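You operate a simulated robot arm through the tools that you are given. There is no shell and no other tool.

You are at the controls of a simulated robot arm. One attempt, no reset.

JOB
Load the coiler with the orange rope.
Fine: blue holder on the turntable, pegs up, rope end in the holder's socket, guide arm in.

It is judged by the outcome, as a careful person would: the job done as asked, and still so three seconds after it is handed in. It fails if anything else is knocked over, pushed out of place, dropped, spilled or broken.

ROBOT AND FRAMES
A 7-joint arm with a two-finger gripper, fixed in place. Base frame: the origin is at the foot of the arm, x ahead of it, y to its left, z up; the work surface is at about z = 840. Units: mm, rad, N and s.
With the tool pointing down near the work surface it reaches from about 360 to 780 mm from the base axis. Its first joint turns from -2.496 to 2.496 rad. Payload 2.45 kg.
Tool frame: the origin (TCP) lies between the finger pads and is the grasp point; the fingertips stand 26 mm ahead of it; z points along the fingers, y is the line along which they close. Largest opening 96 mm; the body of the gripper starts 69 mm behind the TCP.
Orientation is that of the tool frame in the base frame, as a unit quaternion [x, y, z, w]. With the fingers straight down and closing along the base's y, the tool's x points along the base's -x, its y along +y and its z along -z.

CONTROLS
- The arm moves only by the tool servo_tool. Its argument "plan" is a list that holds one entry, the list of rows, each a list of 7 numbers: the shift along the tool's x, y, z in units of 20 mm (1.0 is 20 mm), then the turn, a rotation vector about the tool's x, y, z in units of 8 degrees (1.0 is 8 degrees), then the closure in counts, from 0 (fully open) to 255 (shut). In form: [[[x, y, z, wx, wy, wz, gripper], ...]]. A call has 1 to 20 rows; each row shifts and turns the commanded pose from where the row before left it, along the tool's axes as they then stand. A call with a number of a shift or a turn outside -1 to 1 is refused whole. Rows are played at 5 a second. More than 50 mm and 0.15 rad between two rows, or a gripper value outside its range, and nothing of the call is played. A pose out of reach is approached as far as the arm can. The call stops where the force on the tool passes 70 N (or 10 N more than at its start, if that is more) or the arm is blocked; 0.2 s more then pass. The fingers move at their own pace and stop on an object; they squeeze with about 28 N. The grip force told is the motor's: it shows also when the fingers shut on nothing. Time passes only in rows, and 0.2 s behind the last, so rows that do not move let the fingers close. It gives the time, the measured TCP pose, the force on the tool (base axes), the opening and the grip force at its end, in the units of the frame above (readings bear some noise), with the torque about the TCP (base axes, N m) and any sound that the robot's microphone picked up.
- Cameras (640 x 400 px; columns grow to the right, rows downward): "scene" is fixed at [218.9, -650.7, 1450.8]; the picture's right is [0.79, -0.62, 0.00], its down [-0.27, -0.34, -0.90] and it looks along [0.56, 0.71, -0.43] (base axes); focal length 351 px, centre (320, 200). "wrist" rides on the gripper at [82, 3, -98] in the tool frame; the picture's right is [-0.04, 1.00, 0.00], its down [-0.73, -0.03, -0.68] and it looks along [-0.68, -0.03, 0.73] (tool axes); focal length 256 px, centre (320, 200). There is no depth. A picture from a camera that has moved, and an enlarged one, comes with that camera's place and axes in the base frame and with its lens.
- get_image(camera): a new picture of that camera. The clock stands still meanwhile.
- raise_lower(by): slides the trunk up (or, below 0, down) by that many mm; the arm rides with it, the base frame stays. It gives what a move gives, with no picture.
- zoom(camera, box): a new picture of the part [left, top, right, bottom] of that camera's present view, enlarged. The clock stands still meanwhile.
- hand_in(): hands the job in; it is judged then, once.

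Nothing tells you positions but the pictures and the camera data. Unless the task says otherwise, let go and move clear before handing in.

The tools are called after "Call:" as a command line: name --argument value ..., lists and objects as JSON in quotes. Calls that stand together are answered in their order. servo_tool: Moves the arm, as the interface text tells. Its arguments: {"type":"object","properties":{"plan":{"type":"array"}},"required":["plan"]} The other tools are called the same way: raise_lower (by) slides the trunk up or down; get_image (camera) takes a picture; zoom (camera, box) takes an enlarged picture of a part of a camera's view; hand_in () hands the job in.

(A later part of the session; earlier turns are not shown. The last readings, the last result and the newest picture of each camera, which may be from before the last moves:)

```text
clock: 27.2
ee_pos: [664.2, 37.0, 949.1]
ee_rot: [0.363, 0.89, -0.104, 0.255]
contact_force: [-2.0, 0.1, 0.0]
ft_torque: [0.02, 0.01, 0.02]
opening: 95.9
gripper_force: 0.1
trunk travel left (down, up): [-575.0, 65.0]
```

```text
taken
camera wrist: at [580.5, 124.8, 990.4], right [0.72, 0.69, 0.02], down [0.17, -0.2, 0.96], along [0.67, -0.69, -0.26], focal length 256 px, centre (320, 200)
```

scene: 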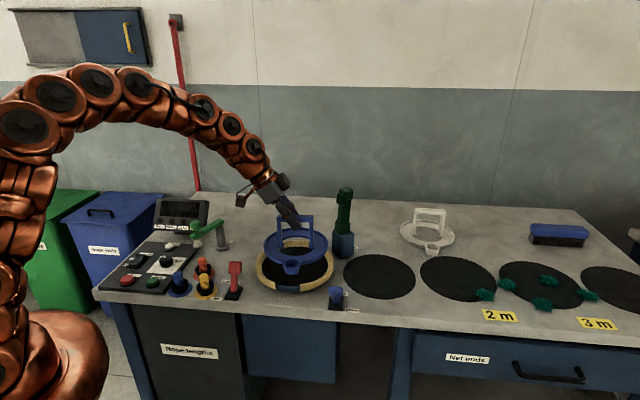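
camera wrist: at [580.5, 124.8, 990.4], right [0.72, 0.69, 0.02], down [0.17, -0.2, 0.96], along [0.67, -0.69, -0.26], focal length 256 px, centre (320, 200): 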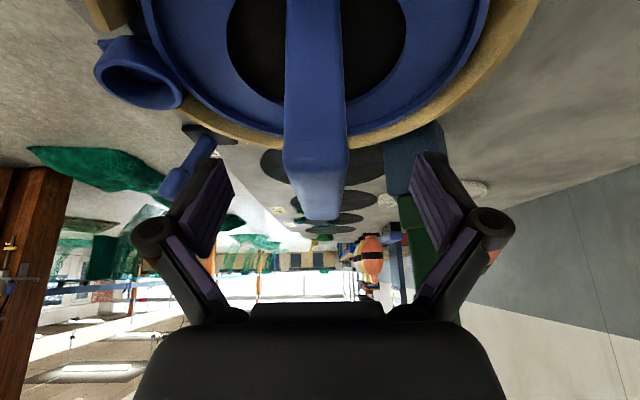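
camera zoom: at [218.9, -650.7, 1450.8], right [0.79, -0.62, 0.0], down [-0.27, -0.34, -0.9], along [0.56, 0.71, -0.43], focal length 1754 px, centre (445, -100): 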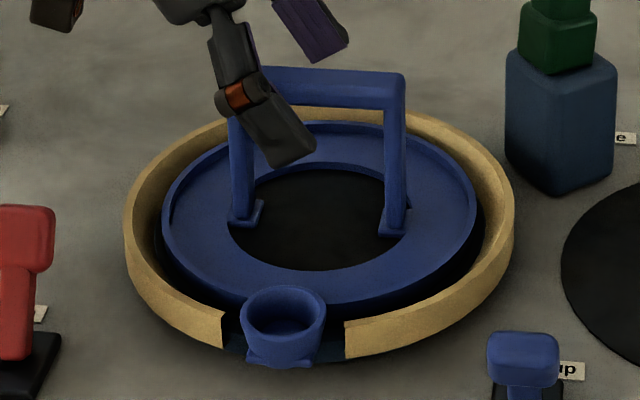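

The holder stays in place, with its socket in the gap. I'll raise the tool, bring it upright, and look from above.

Call:
servo_tool --plan '[[[-0.53, 0, -0.848, 0, 0, 0, 0], [-0.53, 0, -0.848, 0, 0, 0, 0], [-0.53, 0, -0.848, 0, 0, 0, 0], [-0.53, 0, -0.848, 0, 0, 0, 0], [-0.53, 0, -0.848, 0, 0, 0, 0], [-0.53, 0, -0.848, 0, 0, 0, 0], [-0.53, 0, -0.848, 0, 0, 0, 0], [0, 0, 0, 0, 1, 0, 0], [0, 0, 0, 0, 1, 0, 0], [0, 0, 0, 0, 1, 0, 0], [0, 0, 0, 0, 1, 0, 0], [0, 0, 0, 0, 0, 0, 0]]]'

Call:
servo_tool --plan '[[[0.9, 0, 0, 0, 0, 0, 0], [0.9, 0, 0, 0, 0, 0, 0], [0.9, 0, 0, 0, 0, 0, 0], [0.9, 0, 0, 0, 0, 0, 0], [0.9, 0, 0, 0, 0, 0, 0], [0.9, 0, 0, 0, 0, 0, 0], [0.9, 0, 0, 0, 0, 0, 0], [0.9, 0, 0, 0, 0, 0, 0], [0, 0, 0, 0, 0, 0, 0]]]'

Call:
get_image --camera "wrist"

Call:
zoom --camera "scene" --box '[225, 210, 365, 310]'

```text
clock: 29.8
ee_pos: [664.9, 36.7, 1091.6]
ee_rot: [0.377, 0.926, 0.0, -0.001]
contact_force: [-0.4, 0.4, 0.5]
ft_torque: [0.0, 0.01, -0.01]
opening: 95.9
gripper_force: 0.0
trunk travel left (down, up): [-575.0, 65.0]
```

```text
clock: 31.8
ee_pos: [562.7, 138.2, 1091.9]
ee_rot: [0.377, 0.926, -0.001, 0.0]
contact_force: [-0.7, 0.0, 0.0]
ft_torque: [0.0, 0.0, -0.02]
opening: 96.3
gripper_force: 0.1
trunk travel left (down, up): [-575.0, 65.0]
```

```text
taken
camera wrist: at [506.3, 197.3, 1189.6], right [0.73, 0.69, 0.0], down [0.5, -0.53, 0.68], along [0.47, -0.49, -0.73], focal length 256 px, centre (320, 200)
```

wrist: 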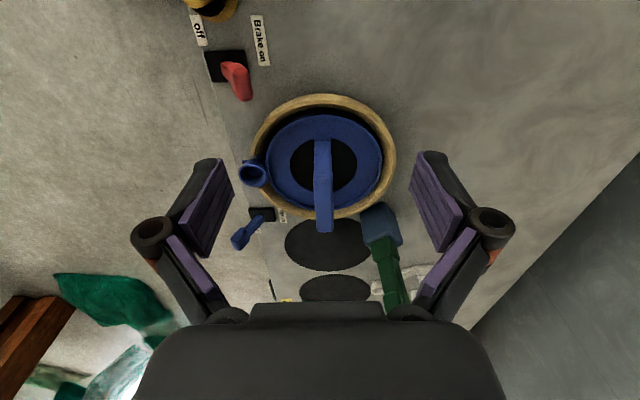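

```text
4.00 times, centred on (295, 260) of scene
camera zoom: at [218.9, -650.7, 1450.8], right [0.79, -0.62, 0.0], down [-0.27, -0.34, -0.9], along [0.56, 0.71, -0.43], focal length 1403 px, centre (420, -40)
```

zoom: 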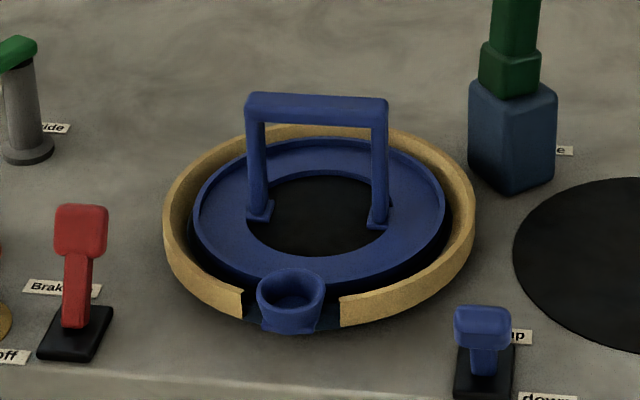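

Call:
zoom --camera "wrist" --box '[220, 70, 420, 270]'

Call:
zoom --camera "wrist" --box '[225, 80, 315, 200]'

```text
2.00 times, centred on (320, 170) of wrist
camera zoom: at [506.3, 197.3, 1189.6], right [0.73, 0.69, 0.0], down [0.5, -0.53, 0.68], along [0.47, -0.49, -0.73], focal length 512 px, centre (320, 260)
```

zoom: 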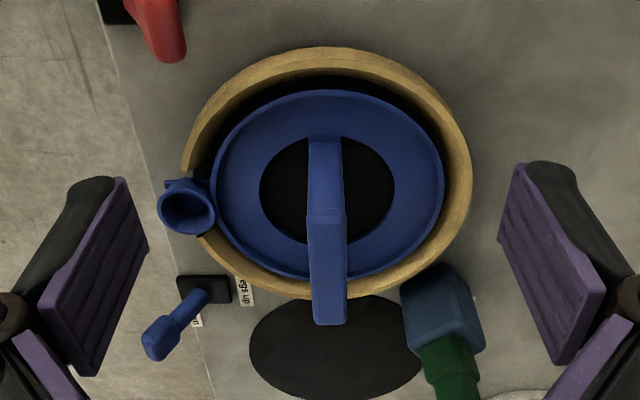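

```text
3.33 times, centred on (270, 140) of wrist
camera zoom: at [506.3, 197.3, 1189.6], right [0.73, 0.69, 0.0], down [0.5, -0.53, 0.68], along [0.47, -0.49, -0.73], focal length 853 px, centre (487, 400)
```

zoom: 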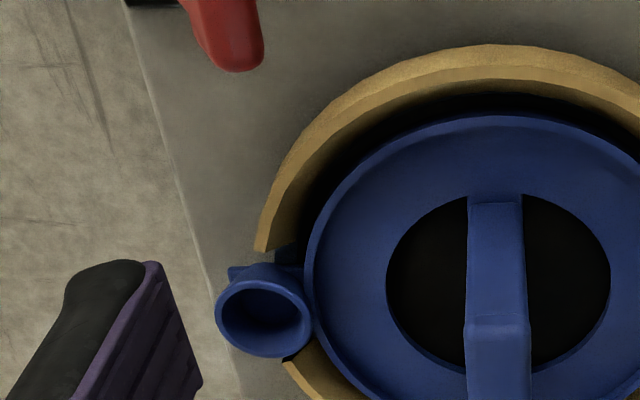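

The holder sits flat inside the rim with its socket in the gap, and the red lever reads "Brake on". Next is the pegs lever, whose head is near (651, -163, 902); I'll close the fingers and go in front of it.

Call:
servo_tool --plan '[[[-0.803, -0.56, 0, 0, 0, 0, 255], [-0.803, -0.56, 0, 0, 0, 0, 255], [-0.803, -0.56, 0, 0, 0, 0, 255], [-0.803, -0.56, 0, 0, 0, 0, 255], [-0.803, -0.56, 0, 0, 0, 0, 255], [-0.803, -0.56, 0, 0, 0, 0, 255], [-0.803, -0.56, 0, 0, 0, 0, 255], [-0.803, -0.56, 0, 0, 0, 0, 255], [-0.803, -0.56, 0, 0, 0, 0, 255], [-0.803, -0.56, 0, 0, 0, 0, 255], [-0.803, -0.56, 0, 0, 0, 0, 255], [-0.803, -0.56, 0, 0, 0, 0, 255], [-0.803, -0.56, 0, 0, 0, 0, 255], [-0.803, -0.56, 0, 0, 0, 0, 255], [-0.803, -0.56, 0, 0, 0, 0, 255], [-0.803, -0.56, 0, 0, 0, 0, 255], [-0.803, -0.56, 0, 0, 0, 0, 255], [0, 0, 0, 0, 0, 0, 255]]]'

Call:
get_image --camera "wrist"

Call:
zoom --camera "scene" --box '[225, 190, 405, 330]'

```text
clock: 35.6
ee_pos: [624.2, -191.2, 1090.9]
ee_rot: [0.378, 0.926, 0.0, 0.0]
contact_force: [0.7, 0.5, 0.3]
ft_torque: [-0.01, 0.04, -0.01]
opening: 0.1
gripper_force: 27.8
trunk travel left (down, up): [-575.0, 65.0]
```

```text
taken
camera wrist: at [568.7, -131.1, 1188.8], right [0.73, 0.69, 0.0], down [0.5, -0.53, 0.68], along [0.47, -0.49, -0.73], focal length 256 px, centre (320, 200)
```

wrist: 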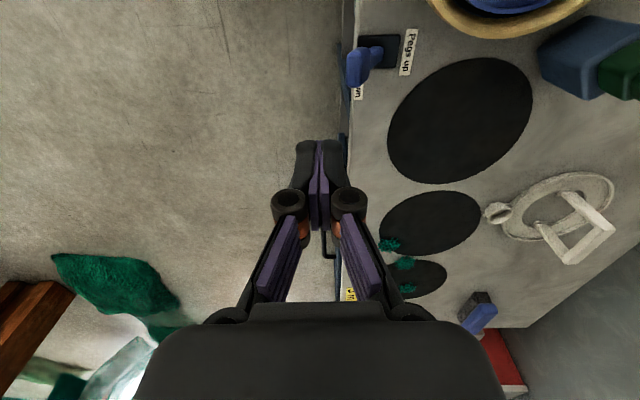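

```text
2.86 times, centred on (315, 260) of scene
camera zoom: at [218.9, -650.7, 1450.8], right [0.79, -0.62, 0.0], down [-0.27, -0.34, -0.9], along [0.56, 0.71, -0.43], focal length 1002 px, centre (334, 29)
```

zoom: 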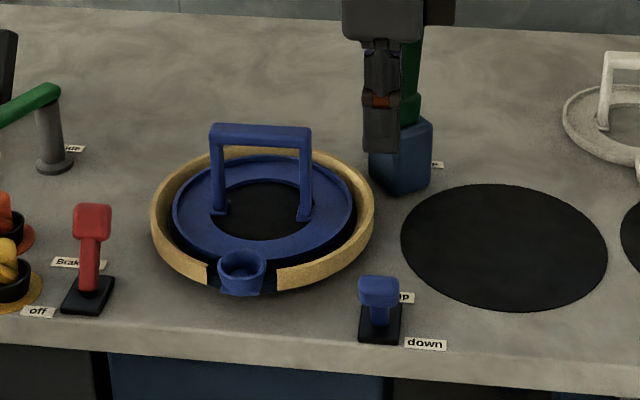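

The fingers are in line with the lever head, about 39 mm in front of it. Lowering.

Call:
servo_tool --plan '[[[0, 0, 0.915, 0, 0, 0, 255], [0, 0, 0.915, 0, 0, 0, 255], [0, 0, 0.915, 0, 0, 0, 255], [0, 0, 0.915, 0, 0, 0, 255], [0, 0, 0.915, 0, 0, 0, 255], [0, 0, 0.915, 0, 0, 0, 255], [0, 0, 0.915, 0, 0, 0, 255], [0, 0, 0.915, 0, 0, 0, 255], [0, 0, 0.915, 0, 0, 0, 255], [0, 0, 0.8, 0, 0, 0, 255], [0, 0, 0, 0, 0, 0, 255]]]'

Call:
zoom --camera "scene" --box '[275, 230, 395, 330]'

Call:
get_image --camera "wrist"

```text
clock: 38.0
ee_pos: [625.5, -190.6, 909.5]
ee_rot: [0.377, 0.926, 0.001, 0.0]
contact_force: [-0.3, -0.5, -0.4]
ft_torque: [0.02, 0.0, -0.04]
opening: 0.0
gripper_force: 27.9
trunk travel left (down, up): [-575.0, 65.0]
```

```text
4.00 times, centred on (335, 280) of scene
camera zoom: at [218.9, -650.7, 1450.8], right [0.79, -0.62, 0.0], down [-0.27, -0.34, -0.9], along [0.56, 0.71, -0.43], focal length 1403 px, centre (260, -120)
```

zoom: 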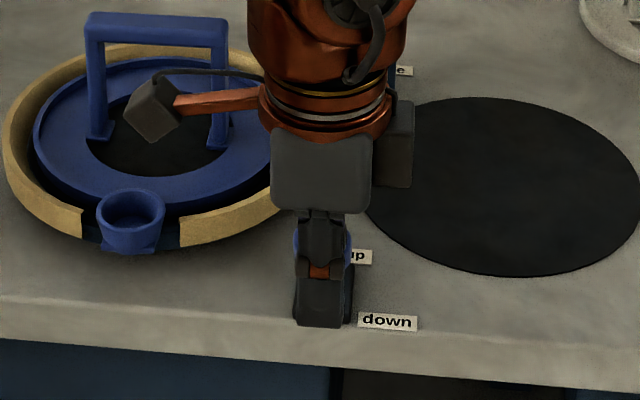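

```text
taken
camera wrist: at [569.8, -130.1, 1008.0], right [0.73, 0.69, 0.0], down [0.5, -0.53, 0.68], along [0.47, -0.49, -0.73], focal length 256 px, centre (320, 200)
```

wrist: 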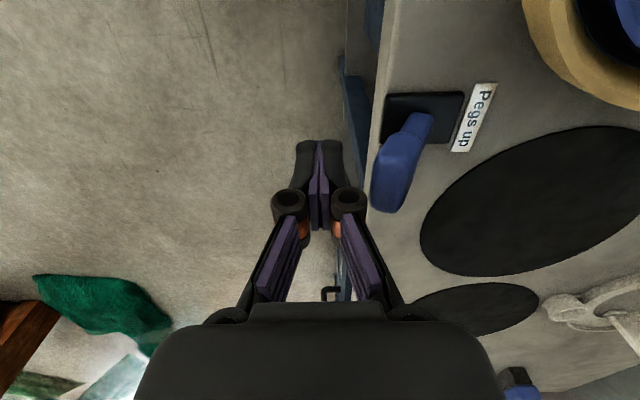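

Now pushing the lever back toward "up".

Call:
servo_tool --plan '[[[0, 0.5, 0, 0, 0, 0, 255], [0, 0.5, 0, 0, 0, 0, 255], [0, 0.5, 0, 0, 0, 0, 255], [0, 0.3, 0, 0, 0, 0, 255]]]'

Call:
get_image --camera "wrist"

```text
clock: 39.0
ee_pos: [650.3, -163.8, 910.8]
ee_rot: [0.377, 0.926, 0.0, 0.0]
contact_force: [-0.1, -0.1, 0.6]
ft_torque: [0.05, 0.0, 0.01]
opening: 0.0
gripper_force: 27.7
trunk travel left (down, up): [-575.0, 65.0]
```

```text
taken
camera wrist: at [594.8, -104.2, 1008.3], right [0.73, 0.69, 0.0], down [0.5, -0.53, 0.68], along [0.47, -0.49, -0.73], focal length 256 px, centre (320, 200)
```

wrist: 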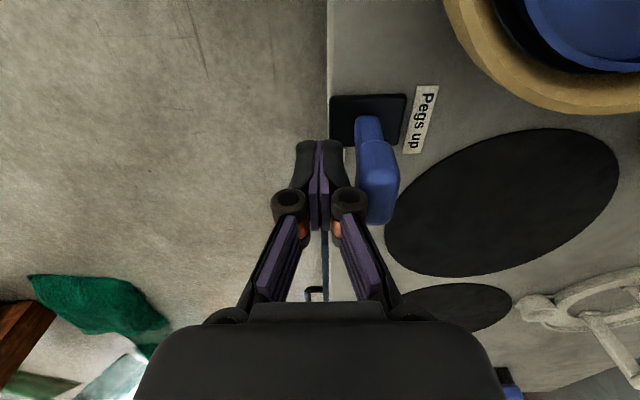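

The lever follows easily and is about upright. I'll keep pushing.

Call:
servo_tool --plan '[[[0, 0.5, 0, 0, 0, 0, 255], [0, 0.5, 0, 0, 0, 0, 255], [0, 0.25, 0, 0, 0, 0, 255], [0, 0, 0, 0, 0, 0, 255]]]'

Call:
get_image --camera "wrist"

```text
clock: 40.0
ee_pos: [666.6, -146.1, 909.2]
ee_rot: [0.377, 0.926, 0.0, 0.0]
contact_force: [0.2, 0.5, -0.5]
ft_torque: [-0.01, -0.02, -0.02]
opening: 0.1
gripper_force: 28.0
trunk travel left (down, up): [-575.0, 65.0]
```

```text
taken
camera wrist: at [611.6, -86.5, 1008.2], right [0.73, 0.69, 0.0], down [0.5, -0.53, 0.68], along [0.47, -0.49, -0.73], focal length 256 px, centre (320, 200)
```

wrist: 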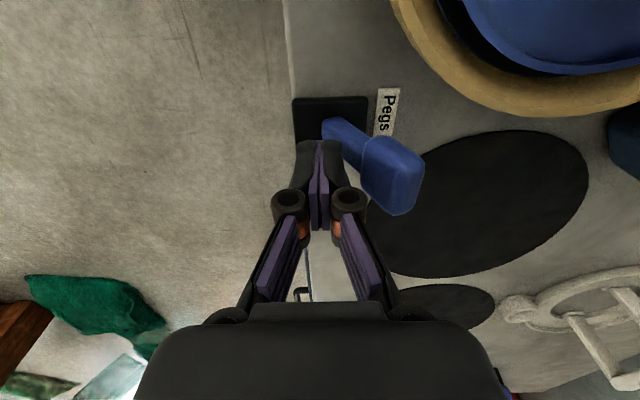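

The lever has snapped over to "Pegs up". I'll back off, rise and check the pegs.

Call:
servo_tool --plan '[[[0, -0.8, 0, 0, 0, 0, 255], [0, -0.4, -0.8, 0, 0, 0, 255], [0, 0, -1, 0, 0, 0, 255], [0, 0, -1, 0, 0, 0, 255], [0, 0, -1, 0, 0, 0, 255], [0, 0, -1, 0, 0, 0, 255], [0, 0, -1, 0, 0, 0, 255], [0, 0, -1, 0, 0, 0, 255], [0, 0, -1, 0, 0, 0, 255], [0, 0, -1, 0, 0, 0, 255], [0, 0, 0, 0, 0, 0, 255]]]'

Call:
zoom --camera "scene" --box '[225, 210, 365, 310]'

Call:
get_image --camera "scene"

```text
clock: 42.4
ee_pos: [651.1, -163.6, 1084.9]
ee_rot: [0.377, 0.926, 0.0, 0.0]
contact_force: [0.0, -0.1, -0.5]
ft_torque: [0.0, 0.02, -0.01]
opening: 0.0
gripper_force: 28.1
trunk travel left (down, up): [-575.0, 65.0]
```

```text
4.00 times, centred on (295, 260) of scene
camera zoom: at [218.9, -650.7, 1450.8], right [0.79, -0.62, 0.0], down [-0.27, -0.34, -0.9], along [0.56, 0.71, -0.43], focal length 1403 px, centre (420, -40)
```

zoom: 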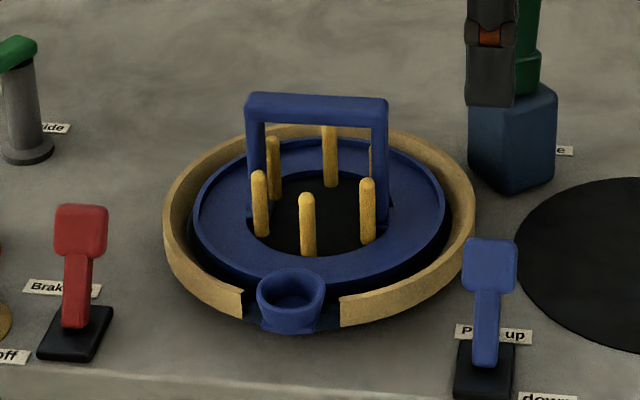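

```text
taken
```

scene: 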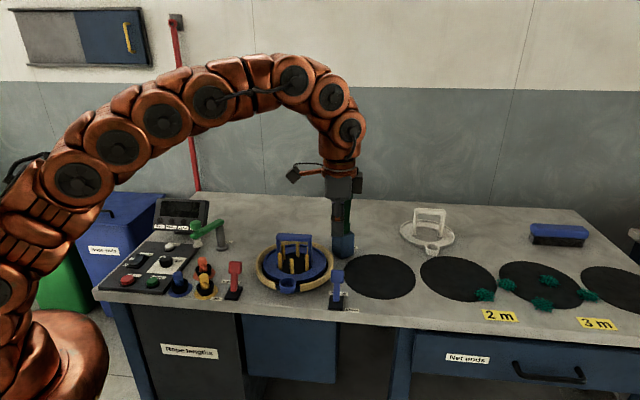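

All six pegs are up inside the holder. Next I'll travel over to the orange rope end near (458, 182).

Call:
servo_tool --plan '[[[0.948, 0.281, 0, 0, 0, 0, 255], [0.948, 0.281, 0, 0, 0, 0, 255], [0.948, 0.281, 0, 0, 0, 0, 255], [0.948, 0.281, 0, 0, 0, 0, 255], [0.948, 0.281, 0, 0, 0, 0, 255], [0.948, 0.281, 0, 0, 0, 0, 255], [0.948, 0.281, 0, 0, 0, 0, 255], [0.948, 0.281, 0, 0, 0, 0, 255], [0.948, 0.281, 0, 0, 0, 0, 255], [0.948, 0.281, 0, 0, 0, 0, 255], [0.948, 0.281, 0, 0, 0, 0, 255], [0.948, 0.281, 0, 0, 0, 0, 200], [0.948, 0.281, 0, 0, 0, 0, 150], [0.948, 0.281, 0, 0, 0, 0, 130], [0.948, 0.281, 0, 0, 0, 0, 130], [0.948, 0.281, 0, 0, 0, 0, 130], [0.948, 0.281, 0, 0, 0, 0, 130], [0.948, 0.281, 0, 0, 0, 0, 130], [0.948, 0.281, 0, 0, 0, 0, 130], [0.948, 0.281, 0, 0, 0, 0, 130]]]'

Call:
servo_tool --plan '[[[0, 0, 0, 0, 0, -0.93, 130], [0, 0, 0, 0, 0, -0.93, 130], [0, 0, 0, 0, 0, -0.93, 130], [0, 0, 0, 0, 0, -0.93, 130], [0, 0, 0, 0, 0, -0.93, 130], [0, 0, 0, 0, 0, -0.93, 130], [0, 0, 0, 0, 0, -0.93, 130], [0, 0, 0, 0, 0, -0.93, 130], [0, 0, 0, 0, 0, -0.93, 130], [0, 0, 0, 0, 0, -0.93, 130], [0, 0, 0, 0, 0, -0.93, 130], [0, 0, 0, 0, 0, -0.93, 130], [0, 0, 0, 0, 0, 0, 130]]]'

Call:
get_image --camera "wrist"

Call:
get_image --camera "scene"

```text
clock: 46.6
ee_pos: [456.8, 183.6, 1086.3]
ee_rot: [0.378, 0.926, 0.0, 0.001]
contact_force: [-0.5, 0.4, 0.6]
ft_torque: [0.0, 0.02, 0.0]
opening: 47.4
gripper_force: 0.0
trunk travel left (down, up): [-575.0, 65.0]
```

```text
clock: 49.4
ee_pos: [457.4, 181.3, 1087.0]
ee_rot: [-0.384, 0.923, 0.0, 0.0]
contact_force: [0.3, -0.6, 0.8]
ft_torque: [0.04, 0.02, -0.04]
opening: 47.2
gripper_force: 0.0
trunk travel left (down, up): [-575.0, 65.0]
```

```text
taken
camera wrist: at [397.8, 126.5, 1184.7], right [-0.68, 0.73, 0.0], down [0.54, 0.5, 0.68], along [0.5, 0.46, -0.73], focal length 256 px, centre (320, 200)
```

wrist: 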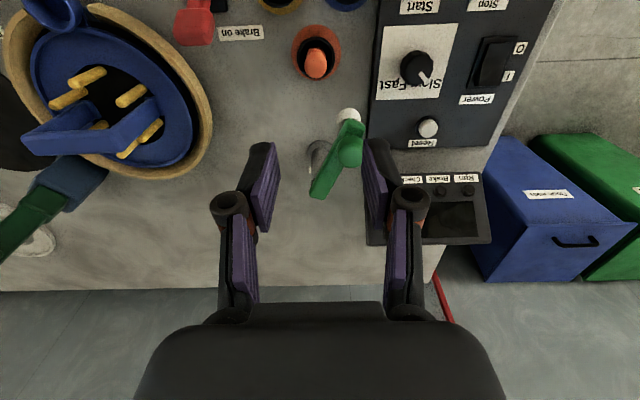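

```text
taken
```

scene: 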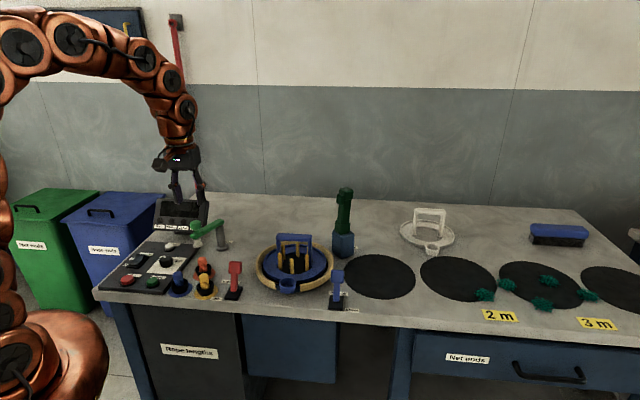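

Call:
zoom --camera "wrist" --box '[260, 0, 380, 110]'

Call:
zoom --camera "wrist" --box '[270, 90, 400, 210]'

Call:
zoom --camera "wrist" --box '[0, 0, 220, 180]'

Call:
zoom --camera "scene" --box '[180, 250, 230, 300]'

```text
3.64 times, centred on (320, 55) of wrist
camera zoom: at [397.8, 126.5, 1184.7], right [-0.68, 0.73, 0.0], down [0.54, 0.5, 0.68], along [0.5, 0.46, -0.73], focal length 931 px, centre (320, 727)
```

zoom: 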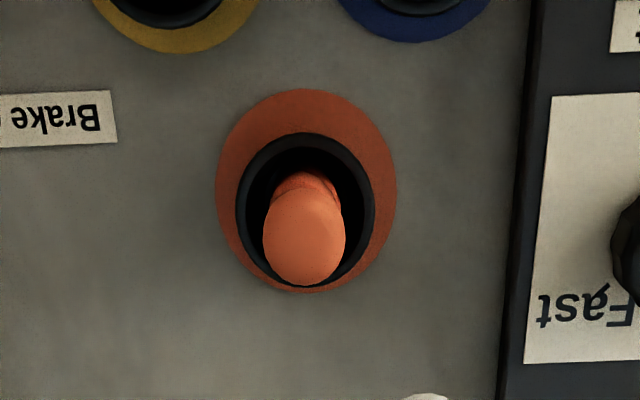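

```text
3.33 times, centred on (335, 150) of wrist
camera zoom: at [397.8, 126.5, 1184.7], right [-0.68, 0.73, 0.0], down [0.54, 0.5, 0.68], along [0.5, 0.46, -0.73], focal length 853 px, centre (270, 367)
```

zoom: 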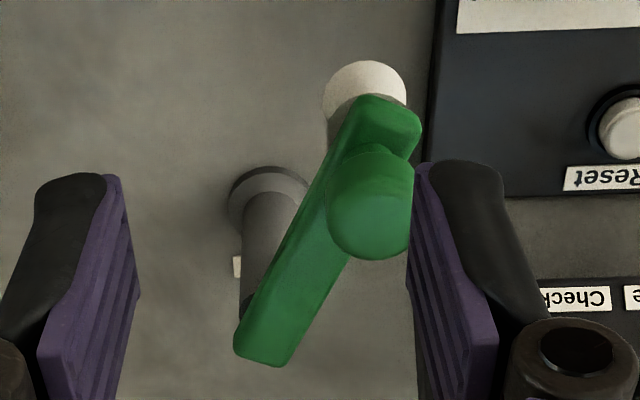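

```text
2.22 times, centred on (110, 90) of wrist
camera zoom: at [397.8, 126.5, 1184.7], right [-0.68, 0.73, 0.0], down [0.54, 0.5, 0.68], along [0.5, 0.46, -0.73], focal length 569 px, centre (787, 444)
```

zoom: 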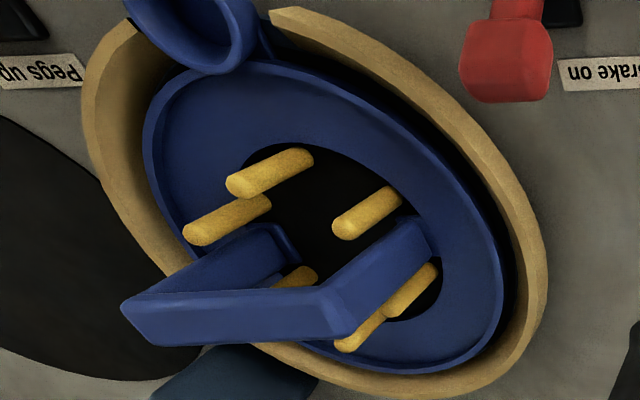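

```text
8.00 times, centred on (205, 275) of scene
camera zoom: at [218.9, -650.7, 1450.8], right [0.79, -0.62, 0.0], down [-0.27, -0.34, -0.9], along [0.56, 0.71, -0.43], focal length 2806 px, centre (1240, -400)
```

zoom: 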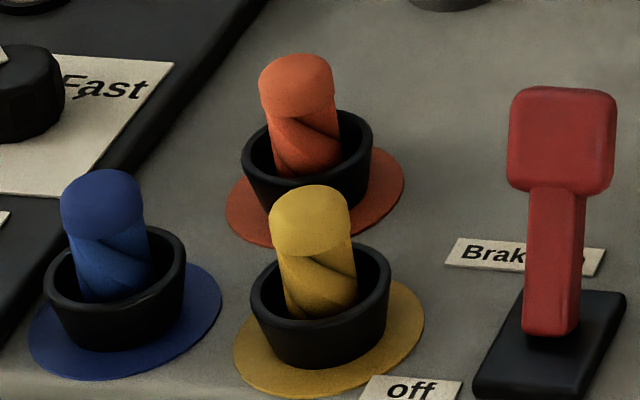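

The orange rope end is about 26 mm thick, centred near (460, 178), with its top at z≈892 and the dispenser cup rim at z≈859. I'll descend so the fingertips stay just above the cup.

Call:
servo_tool --plan '[[[0, -0.19, 0.9, 0, 0, 0, 120], [0, 0, 0.9, 0, 0, 0, 120], [0, 0, 0.9, 0, 0, 0, 120], [0, 0, 0.9, 0, 0, 0, 120], [0, 0, 0.9, 0, 0, 0, 120], [0, 0, 0.9, 0, 0, 0, 120], [0, 0, 0.9, 0, 0, 0, 120], [0, 0, 0.9, 0, 0, 0, 120], [0, 0, 0.7, 0, 0, 0, 120], [0, 0, 0, 0, 0, 0, 120]]]'

Call:
get_image --camera "wrist"

Call:
zoom --camera "scene" --box '[150, 200, 260, 300]'

```text
clock: 51.6
ee_pos: [459.9, 179.3, 926.6]
ee_rot: [-0.382, 0.924, 0.0, 0.0]
contact_force: [-0.5, 0.0, -0.6]
ft_torque: [0.02, 0.03, -0.02]
opening: 50.6
gripper_force: 0.0
trunk travel left (down, up): [-575.0, 65.0]
```

```text
taken
camera wrist: at [399.9, 124.6, 1024.8], right [-0.68, 0.73, 0.0], down [0.54, 0.5, 0.68], along [0.5, 0.46, -0.73], focal length 256 px, centre (320, 200)
```

wrist: 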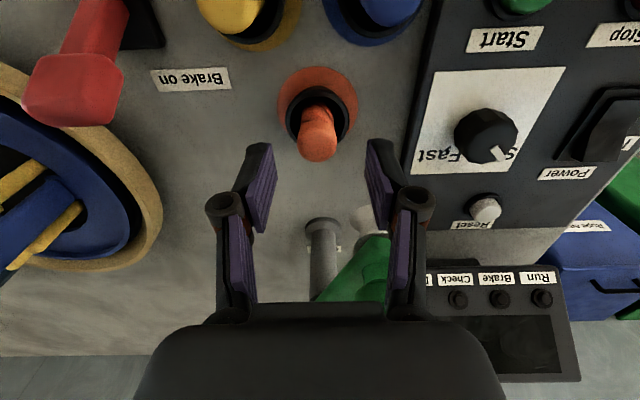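

```text
4.00 times, centred on (205, 250) of scene
camera zoom: at [218.9, -650.7, 1450.8], right [0.79, -0.62, 0.0], down [-0.27, -0.34, -0.9], along [0.56, 0.71, -0.43], focal length 1403 px, centre (780, 0)
```

zoom: 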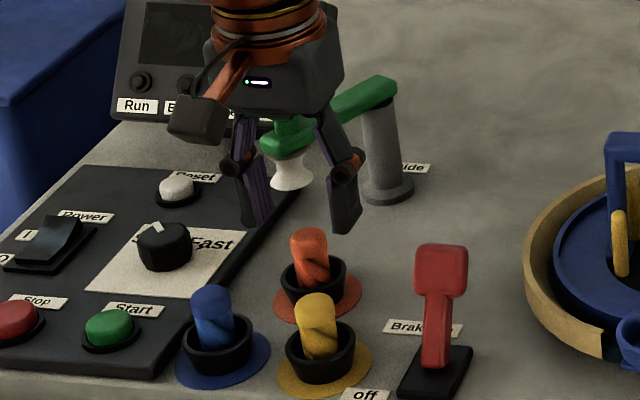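

Call:
servo_tool --plan '[[[0.1, 0, 0.6, 0, 0, 0, 120], [0, 0, 0.6, 0, 0, 0, 120], [0, 0, 0.6, 0, 0, 0, 120], [0, 0, 0, 0, 0, 0, 120]]]'

Call:
zoom --camera "scene" --box '[170, 225, 240, 300]'

Call:
get_image --camera "wrist"

```text
clock: 52.6
ee_pos: [459.8, 177.4, 892.8]
ee_rot: [-0.382, 0.924, 0.0, 0.001]
contact_force: [0.6, 0.0, 0.4]
ft_torque: [0.01, -0.01, 0.01]
opening: 50.6
gripper_force: 0.0
trunk travel left (down, up): [-575.0, 65.0]
```

```text
5.33 times, centred on (205, 262) of scene
camera zoom: at [218.9, -650.7, 1450.8], right [0.79, -0.62, 0.0], down [-0.27, -0.34, -0.9], along [0.56, 0.71, -0.43], focal length 1871 px, centre (933, -133)
```

zoom: 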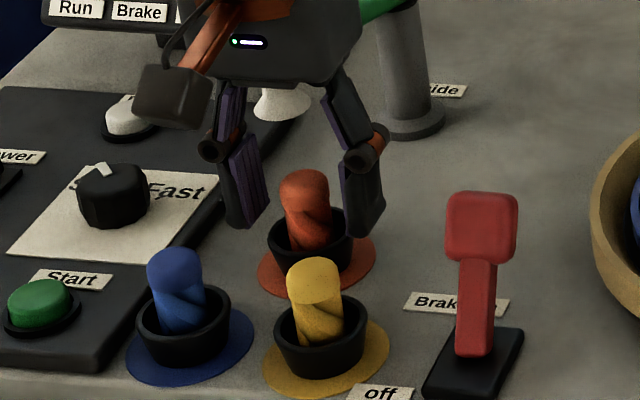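

```text
taken
camera wrist: at [399.3, 122.4, 990.2], right [-0.68, 0.73, 0.0], down [0.54, 0.5, 0.68], along [0.5, 0.46, -0.73], focal length 256 px, centre (320, 200)
```

wrist: 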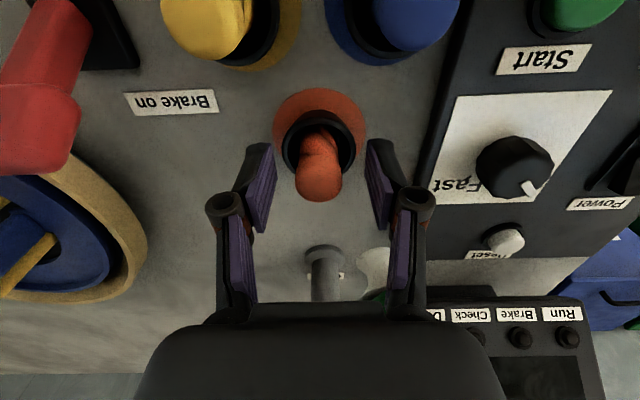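

The fingers straddle the rope, tips just above the cup. Closing.

Call:
servo_tool --plan '[[[0, 0, 0, 0, 0, 0, 255], [0, 0, 0, 0, 0, 0, 255], [0, 0, 0, 0, 0, 0, 255], [0, 0, 0, 0, 0, 0, 255], [0, 0, 0, 0, 0, 0, 255]]]'

Call:
get_image --camera "wrist"

Call:
zoom --camera "scene" --box '[170, 225, 240, 300]'

```text
clock: 53.8
ee_pos: [458.2, 176.6, 892.4]
ee_rot: [-0.383, 0.924, 0.0, 0.0]
contact_force: [1.4, -0.8, 1.5]
ft_torque: [0.0, -0.03, 0.01]
opening: 22.9
gripper_force: 27.4
trunk travel left (down, up): [-575.0, 65.0]
```

```text
taken
camera wrist: at [399.2, 122.4, 990.4], right [-0.68, 0.73, 0.0], down [0.54, 0.5, 0.68], along [0.5, 0.46, -0.73], focal length 256 px, centre (320, 200)
```

wrist: 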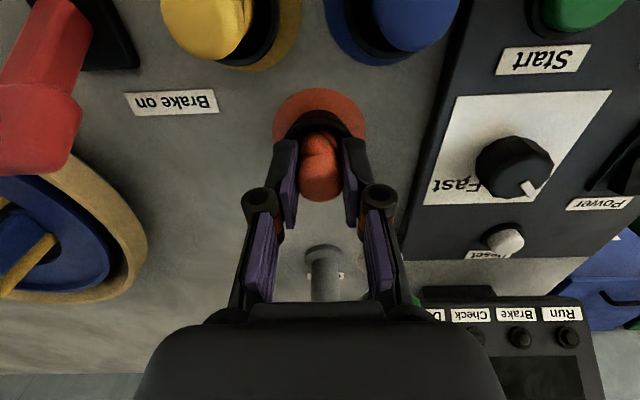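

```text
5.33 times, centred on (205, 262) of scene
camera zoom: at [218.9, -650.7, 1450.8], right [0.79, -0.62, 0.0], down [-0.27, -0.34, -0.9], along [0.56, 0.71, -0.43], focal length 1871 px, centre (933, -133)
```

zoom: 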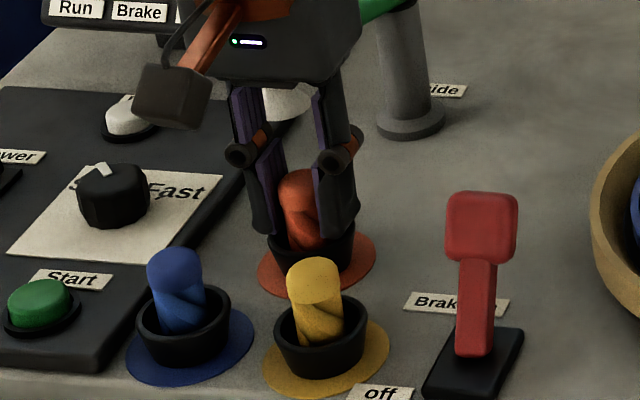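

Gripped. Lifting slowly.

Call:
servo_tool --plan '[[[0, 0, -0.3, 0, 0, 0, 255], [0, 0, -0.5, 0, 0, 0, 255], [0, 0, -0.5, 0, 0, 0, 255], [0, 0, -0.5, 0, 0, 0, 255], [0, 0, -0.5, 0, 0, 0, 255], [0, 0, -0.5, 0, 0, 0, 255], [0, 0, -0.5, 0, 0, 0, 255], [0, 0, 0, 0, 0, 0, 255]]]'

Call:
get_image --camera "wrist"

Call:
zoom --camera "scene" --box '[165, 210, 245, 300]'

```text
clock: 55.6
ee_pos: [458.1, 179.3, 959.4]
ee_rot: [-0.383, 0.924, 0.0, 0.0]
contact_force: [0.5, -0.2, -0.3]
ft_torque: [0.02, 0.01, -0.02]
opening: 22.5
gripper_force: 28.4
trunk travel left (down, up): [-575.0, 65.0]
```

```text
taken
camera wrist: at [399.2, 123.5, 1056.8], right [-0.68, 0.73, 0.0], down [0.54, 0.5, 0.68], along [0.5, 0.46, -0.73], focal length 256 px, centre (320, 200)
```

wrist: 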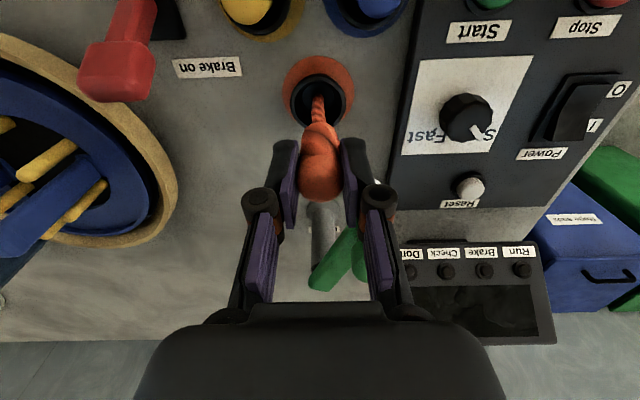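

```text
4.44 times, centred on (205, 255) of scene
camera zoom: at [218.9, -650.7, 1450.8], right [0.79, -0.62, 0.0], down [-0.27, -0.34, -0.9], along [0.56, 0.71, -0.43], focal length 1559 px, centre (831, -44)
```

zoom: 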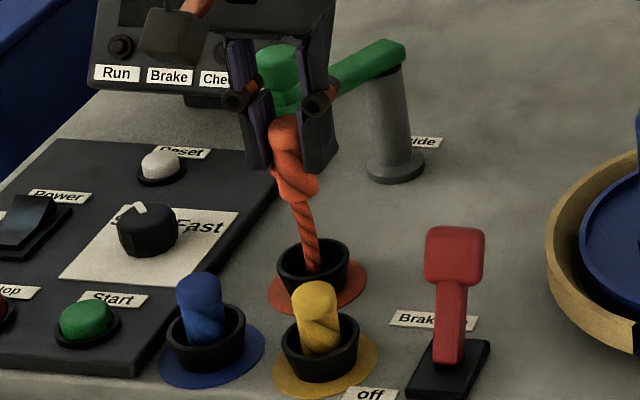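

The rope end came up with its tail paying out from the cup. I'll rise to clear the brake lever and holder and carry it to above the socket near (589, -42).

Call:
servo_tool --plan '[[[0, 0, -0.7, 0, 0, 0, 255], [0, 0, -0.7, 0, 0, 0, 255], [0, 0, -0.7, 0, 0, 0, 255], [0, 0, -0.7, 0, 0, 0, 255], [0, 0, -0.7, 0, 0, 0, 255], [0.228, -0.889, 0, 0, 0, 0, 255], [0.228, -0.889, 0, 0, 0, 0, 255], [0.228, -0.889, 0, 0, 0, 0, 255], [0.228, -0.889, 0, 0, 0, 0, 255], [0, 0, 0, 0, 0, 0, 255]]]'

Call:
get_image --camera "scene"

```text
clock: 57.8
ee_pos: [494.7, 115.2, 1027.2]
ee_rot: [-0.382, 0.924, -0.001, 0.0]
contact_force: [-0.4, 0.8, -0.4]
ft_torque: [0.02, 0.0, 0.0]
opening: 22.3
gripper_force: 28.2
trunk travel left (down, up): [-575.0, 65.0]
```

```text
taken
```

scene: 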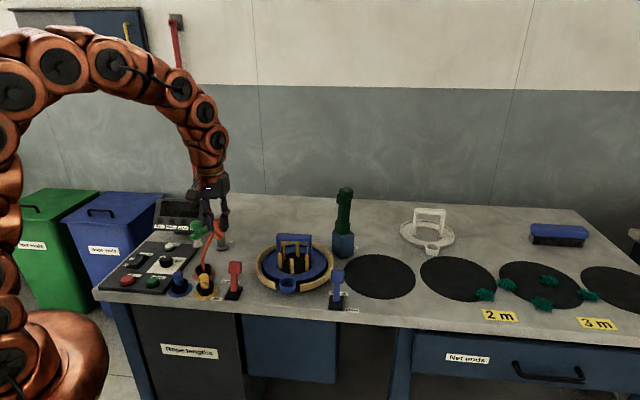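

Call:
servo_tool --plan '[[[0.228, -0.889, 0, 0, 0, 0, 255], [0.228, -0.889, 0, 0, 0, 0, 255], [0.228, -0.889, 0, 0, 0, 0, 255], [0.228, -0.889, 0, 0, 0, 0, 255], [0.228, -0.889, 0, 0, 0, 0, 255], [0.228, -0.889, 0, 0, 0, 0, 255], [0.228, -0.889, 0, 0, 0, 0, 255], [0.228, -0.889, 0, 0, 0, 0, 255], [0.228, -0.889, 0, 0, 0, 0, 255], [0, 0, 0, 0, 0, 0, 255]]]'

Call:
get_image --camera "wrist"

Call:
zoom --camera "scene" --box '[175, 180, 365, 310]'

```text
clock: 60.0
ee_pos: [578.8, -29.2, 1027.2]
ee_rot: [-0.382, 0.924, 0.0, 0.0]
contact_force: [0.1, 0.3, -0.6]
ft_torque: [0.03, 0.01, 0.02]
opening: 22.6
gripper_force: 28.2
trunk travel left (down, up): [-575.0, 65.0]
```

```text
taken
camera wrist: at [519.5, -83.1, 1126.7], right [-0.68, 0.73, 0.0], down [0.54, 0.5, 0.68], along [0.5, 0.46, -0.73], focal length 256 px, centre (320, 200)
```

wrist: 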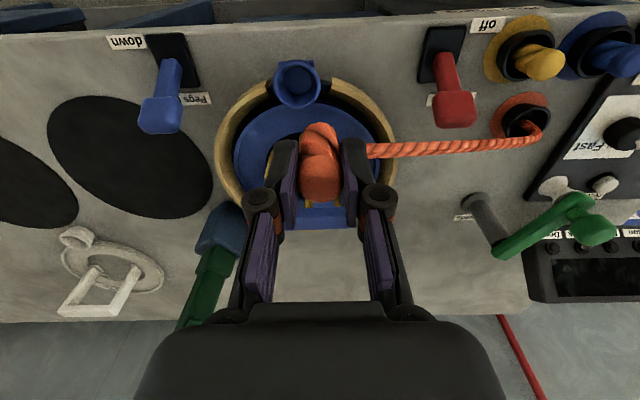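

```text
3.08 times, centred on (270, 245) of scene
camera zoom: at [218.9, -650.7, 1450.8], right [0.79, -0.62, 0.0], down [-0.27, -0.34, -0.9], along [0.56, 0.71, -0.43], focal length 1079 px, centre (474, 62)
```

zoom: 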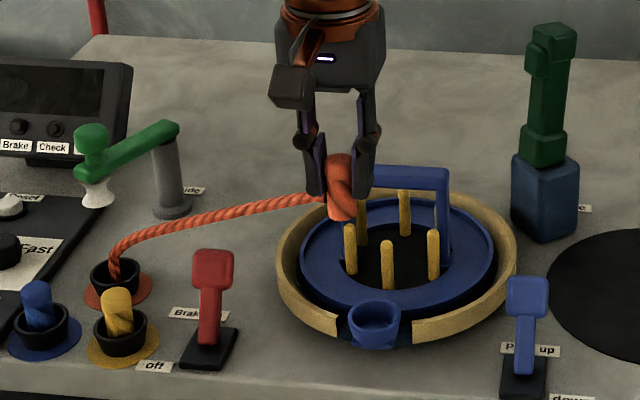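

Call:
zoom --camera "wrist" --box '[250, 40, 350, 130]'

Call:
zoom --camera "scene" --box '[250, 215, 330, 300]'

```text
4.44 times, centred on (300, 85) of wrist
camera zoom: at [519.5, -83.1, 1126.7], right [-0.68, 0.73, 0.0], down [0.54, 0.5, 0.68], along [0.5, 0.46, -0.73], focal length 1138 px, centre (409, 711)
```

zoom: 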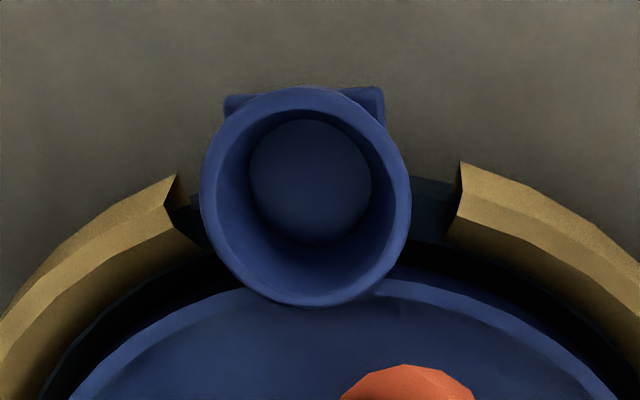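

```text
4.71 times, centred on (290, 258) of scene
camera zoom: at [218.9, -650.7, 1450.8], right [0.79, -0.62, 0.0], down [-0.27, -0.34, -0.9], along [0.56, 0.71, -0.43], focal length 1651 px, centre (461, -71)
```

zoom: 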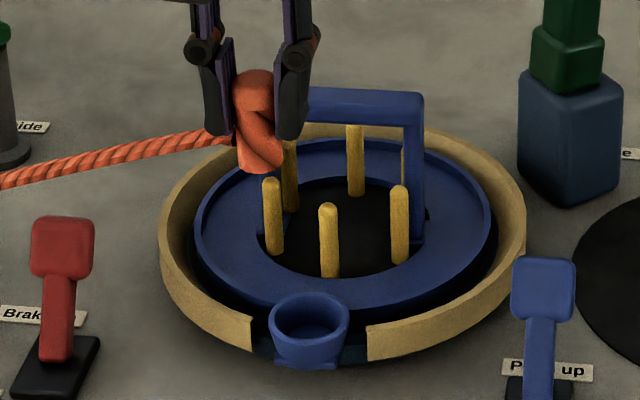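

The socket mouth is at about (593, -44, 885). I'll align over it and lower until the tip is just above the mouth.

Call:
servo_tool --plan '[[[0.045, -0.55, 0, 0, 0, 0, 255], [0.045, -0.55, 0, 0, 0, 0, 255], [0, 0, 0.85, 0, 0, 0, 255], [0, 0, 0.85, 0, 0, 0, 255], [0, 0, 0.85, 0, 0, 0, 255], [0, 0, 0.85, 0, 0, 0, 255], [0, 0, 0.6, 0, 0, 0, 255], [0, 0, 0, 0, 0, 0, 255]]]'

Call:
get_image --camera "wrist"

Call:
zoom --camera "scene" --box '[250, 225, 330, 300]'

```text
clock: 61.8
ee_pos: [594.5, -44.9, 948.2]
ee_rot: [-0.383, 0.924, -0.001, 0.0]
contact_force: [0.4, 0.5, -0.2]
ft_torque: [0.0, -0.02, -0.02]
opening: 22.3
gripper_force: 28.3
trunk travel left (down, up): [-575.0, 65.0]
```

```text
taken
camera wrist: at [534.8, -99.5, 1046.6], right [-0.68, 0.73, 0.0], down [0.54, 0.5, 0.68], along [0.5, 0.46, -0.73], focal length 256 px, centre (320, 200)
```

wrist: 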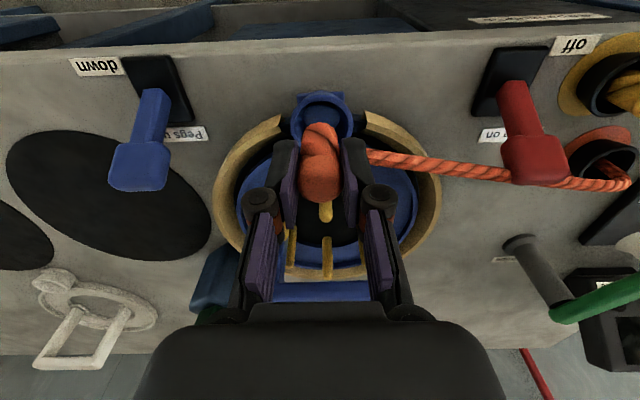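

```text
5.33 times, centred on (290, 262) of scene
camera zoom: at [218.9, -650.7, 1450.8], right [0.79, -0.62, 0.0], down [-0.27, -0.34, -0.9], along [0.56, 0.71, -0.43], focal length 1871 px, centre (480, -133)
```

zoom: 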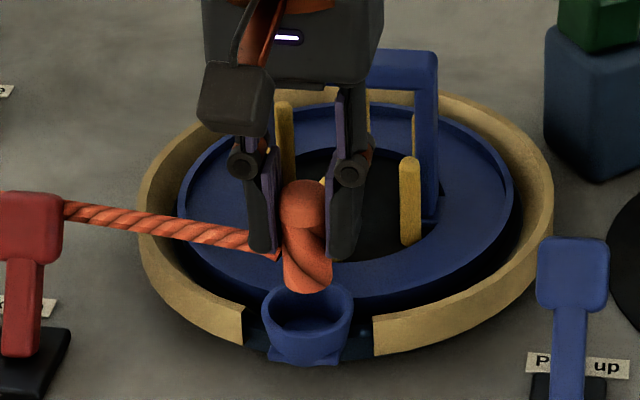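

Call:
zoom --camera "wrist" --box '[270, 75, 370, 165]'

Call:
zoom --camera "scene" --box '[270, 255, 310, 290]'

Call:
zoom --camera "scene" --box '[190, 230, 290, 300]'

```text
4.44 times, centred on (320, 120) of wrist
camera zoom: at [534.8, -99.5, 1046.6], right [-0.68, 0.73, 0.0], down [0.54, 0.5, 0.68], along [0.5, 0.46, -0.73], focal length 1138 px, centre (320, 556)
```

zoom: 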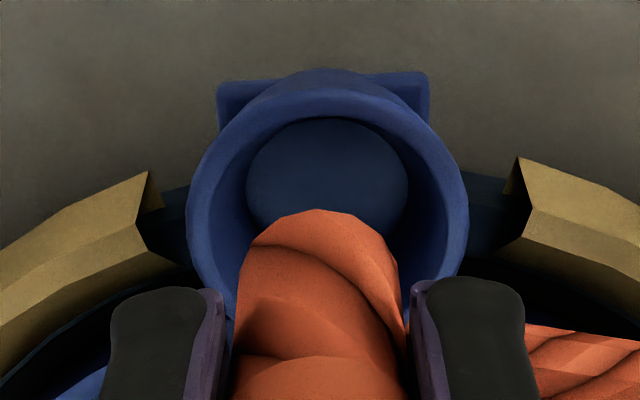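

```text
11.43 times, centred on (290, 272) of scene
camera zoom: at [218.9, -650.7, 1450.8], right [0.79, -0.62, 0.0], down [-0.27, -0.34, -0.9], along [0.56, 0.71, -0.43], focal length 4009 px, centre (663, -629)
```

zoom: 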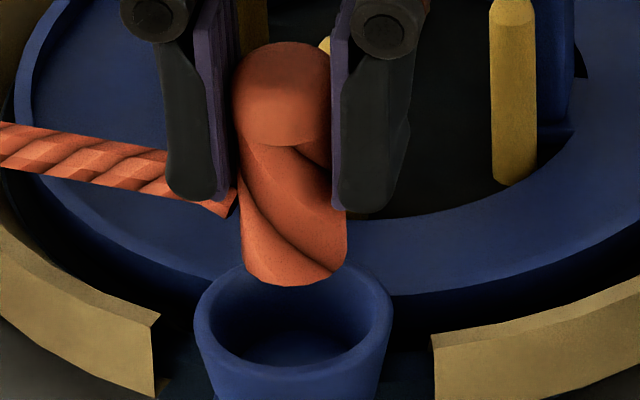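

```text
5.71 times, centred on (240, 265) of scene
camera zoom: at [218.9, -650.7, 1450.8], right [0.79, -0.62, 0.0], down [-0.27, -0.34, -0.9], along [0.56, 0.71, -0.43], focal length 2005 px, centre (777, -171)
```

zoom: 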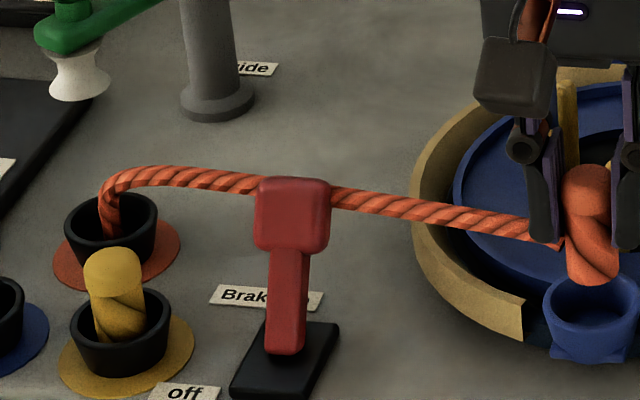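

The tip is about 3–4 mm too far back and 1.5 mm off sideways. I'll correct and lower it into the mouth.

Call:
servo_tool --plan '[[[0.175, 0.075, 0, 0, 0, 0, 255], [0, 0, 0.3, 0, 0, 0, 255], [0, 0, 0.3, 0, 0, 0, 255], [0, 0, 0.3, 0, 0, 0, 255], [0, 0, 0, 0, 0, 0, 255]]]'

Call:
zoom --camera "wrist" --box '[270, 75, 370, 165]'

Call:
zoom --camera "scene" --box '[270, 255, 310, 290]'

```text
clock: 63.0
ee_pos: [591.3, -46.9, 930.2]
ee_rot: [-0.383, 0.924, 0.0, -0.001]
contact_force: [-0.4, -0.2, -0.6]
ft_torque: [0.0, 0.01, 0.04]
opening: 22.7
gripper_force: 28.3
trunk travel left (down, up): [-575.0, 65.0]
```

```text
4.44 times, centred on (320, 120) of wrist
camera zoom: at [531.2, -101.4, 1028.2], right [-0.68, 0.73, 0.0], down [0.54, 0.5, 0.68], along [0.5, 0.46, -0.73], focal length 1138 px, centre (320, 556)
```

zoom: 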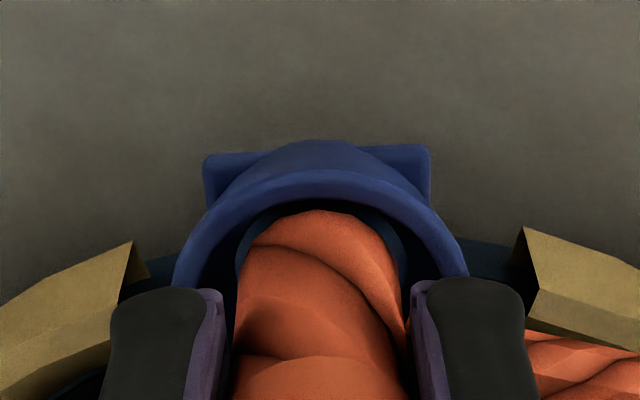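

```text
11.43 times, centred on (290, 272) of scene
camera zoom: at [218.9, -650.7, 1450.8], right [0.79, -0.62, 0.0], down [-0.27, -0.34, -0.9], along [0.56, 0.71, -0.43], focal length 4009 px, centre (663, -629)
```

zoom: 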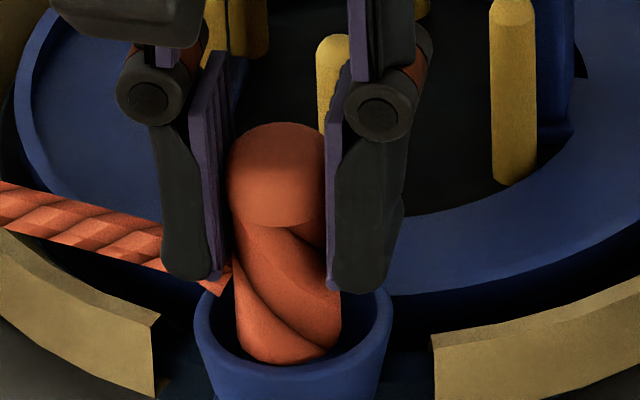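

Call:
servo_tool --plan '[[[-0.1, -0.04, 0, 0, 0, 0, 255], [0, 0, 0.25, 0, 0, 0, 255], [0, 0, 0.25, 0, 0, 0, 255], [0, 0, 0, 0, 0, 0, 255]]]'

Call:
zoom --camera "wrist" --box '[270, 75, 370, 165]'

Call:
zoom --camera "scene" --box '[270, 260, 310, 295]'

```text
clock: 64.0
ee_pos: [592.8, -47.1, 920.4]
ee_rot: [-0.382, 0.924, 0.0, -0.001]
contact_force: [4.5, 3.6, 5.2]
ft_torque: [0.16, -0.18, 0.01]
opening: 22.8
gripper_force: 27.6
trunk travel left (down, up): [-575.0, 65.0]
```

```text
4.44 times, centred on (320, 120) of wrist
camera zoom: at [533.2, -100.5, 1019.2], right [-0.68, 0.73, 0.0], down [0.54, 0.5, 0.68], along [0.5, 0.46, -0.73], focal length 1138 px, centre (320, 556)
```

zoom: 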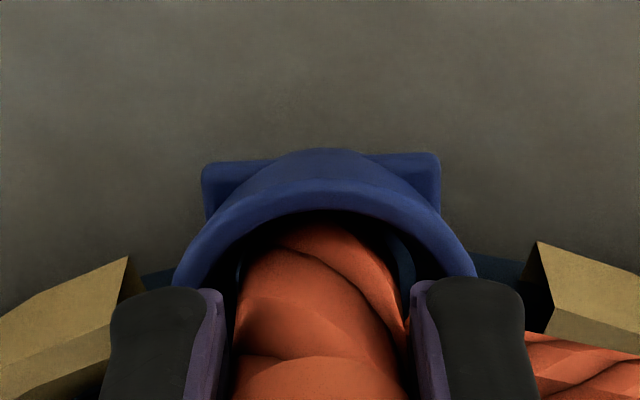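

```text
11.43 times, centred on (290, 278) of scene
camera zoom: at [218.9, -650.7, 1450.8], right [0.79, -0.62, 0.0], down [-0.27, -0.34, -0.9], along [0.56, 0.71, -0.43], focal length 4009 px, centre (663, -686)
```

zoom: 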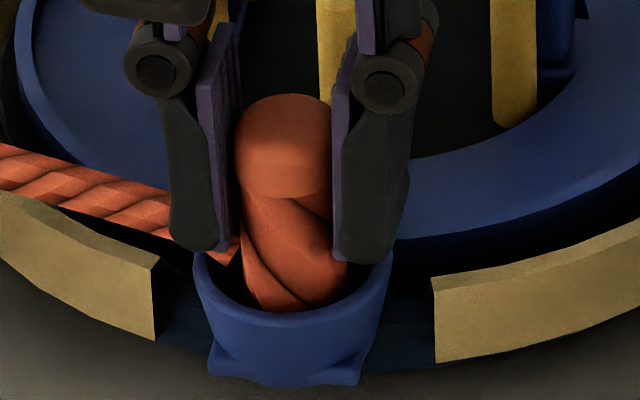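

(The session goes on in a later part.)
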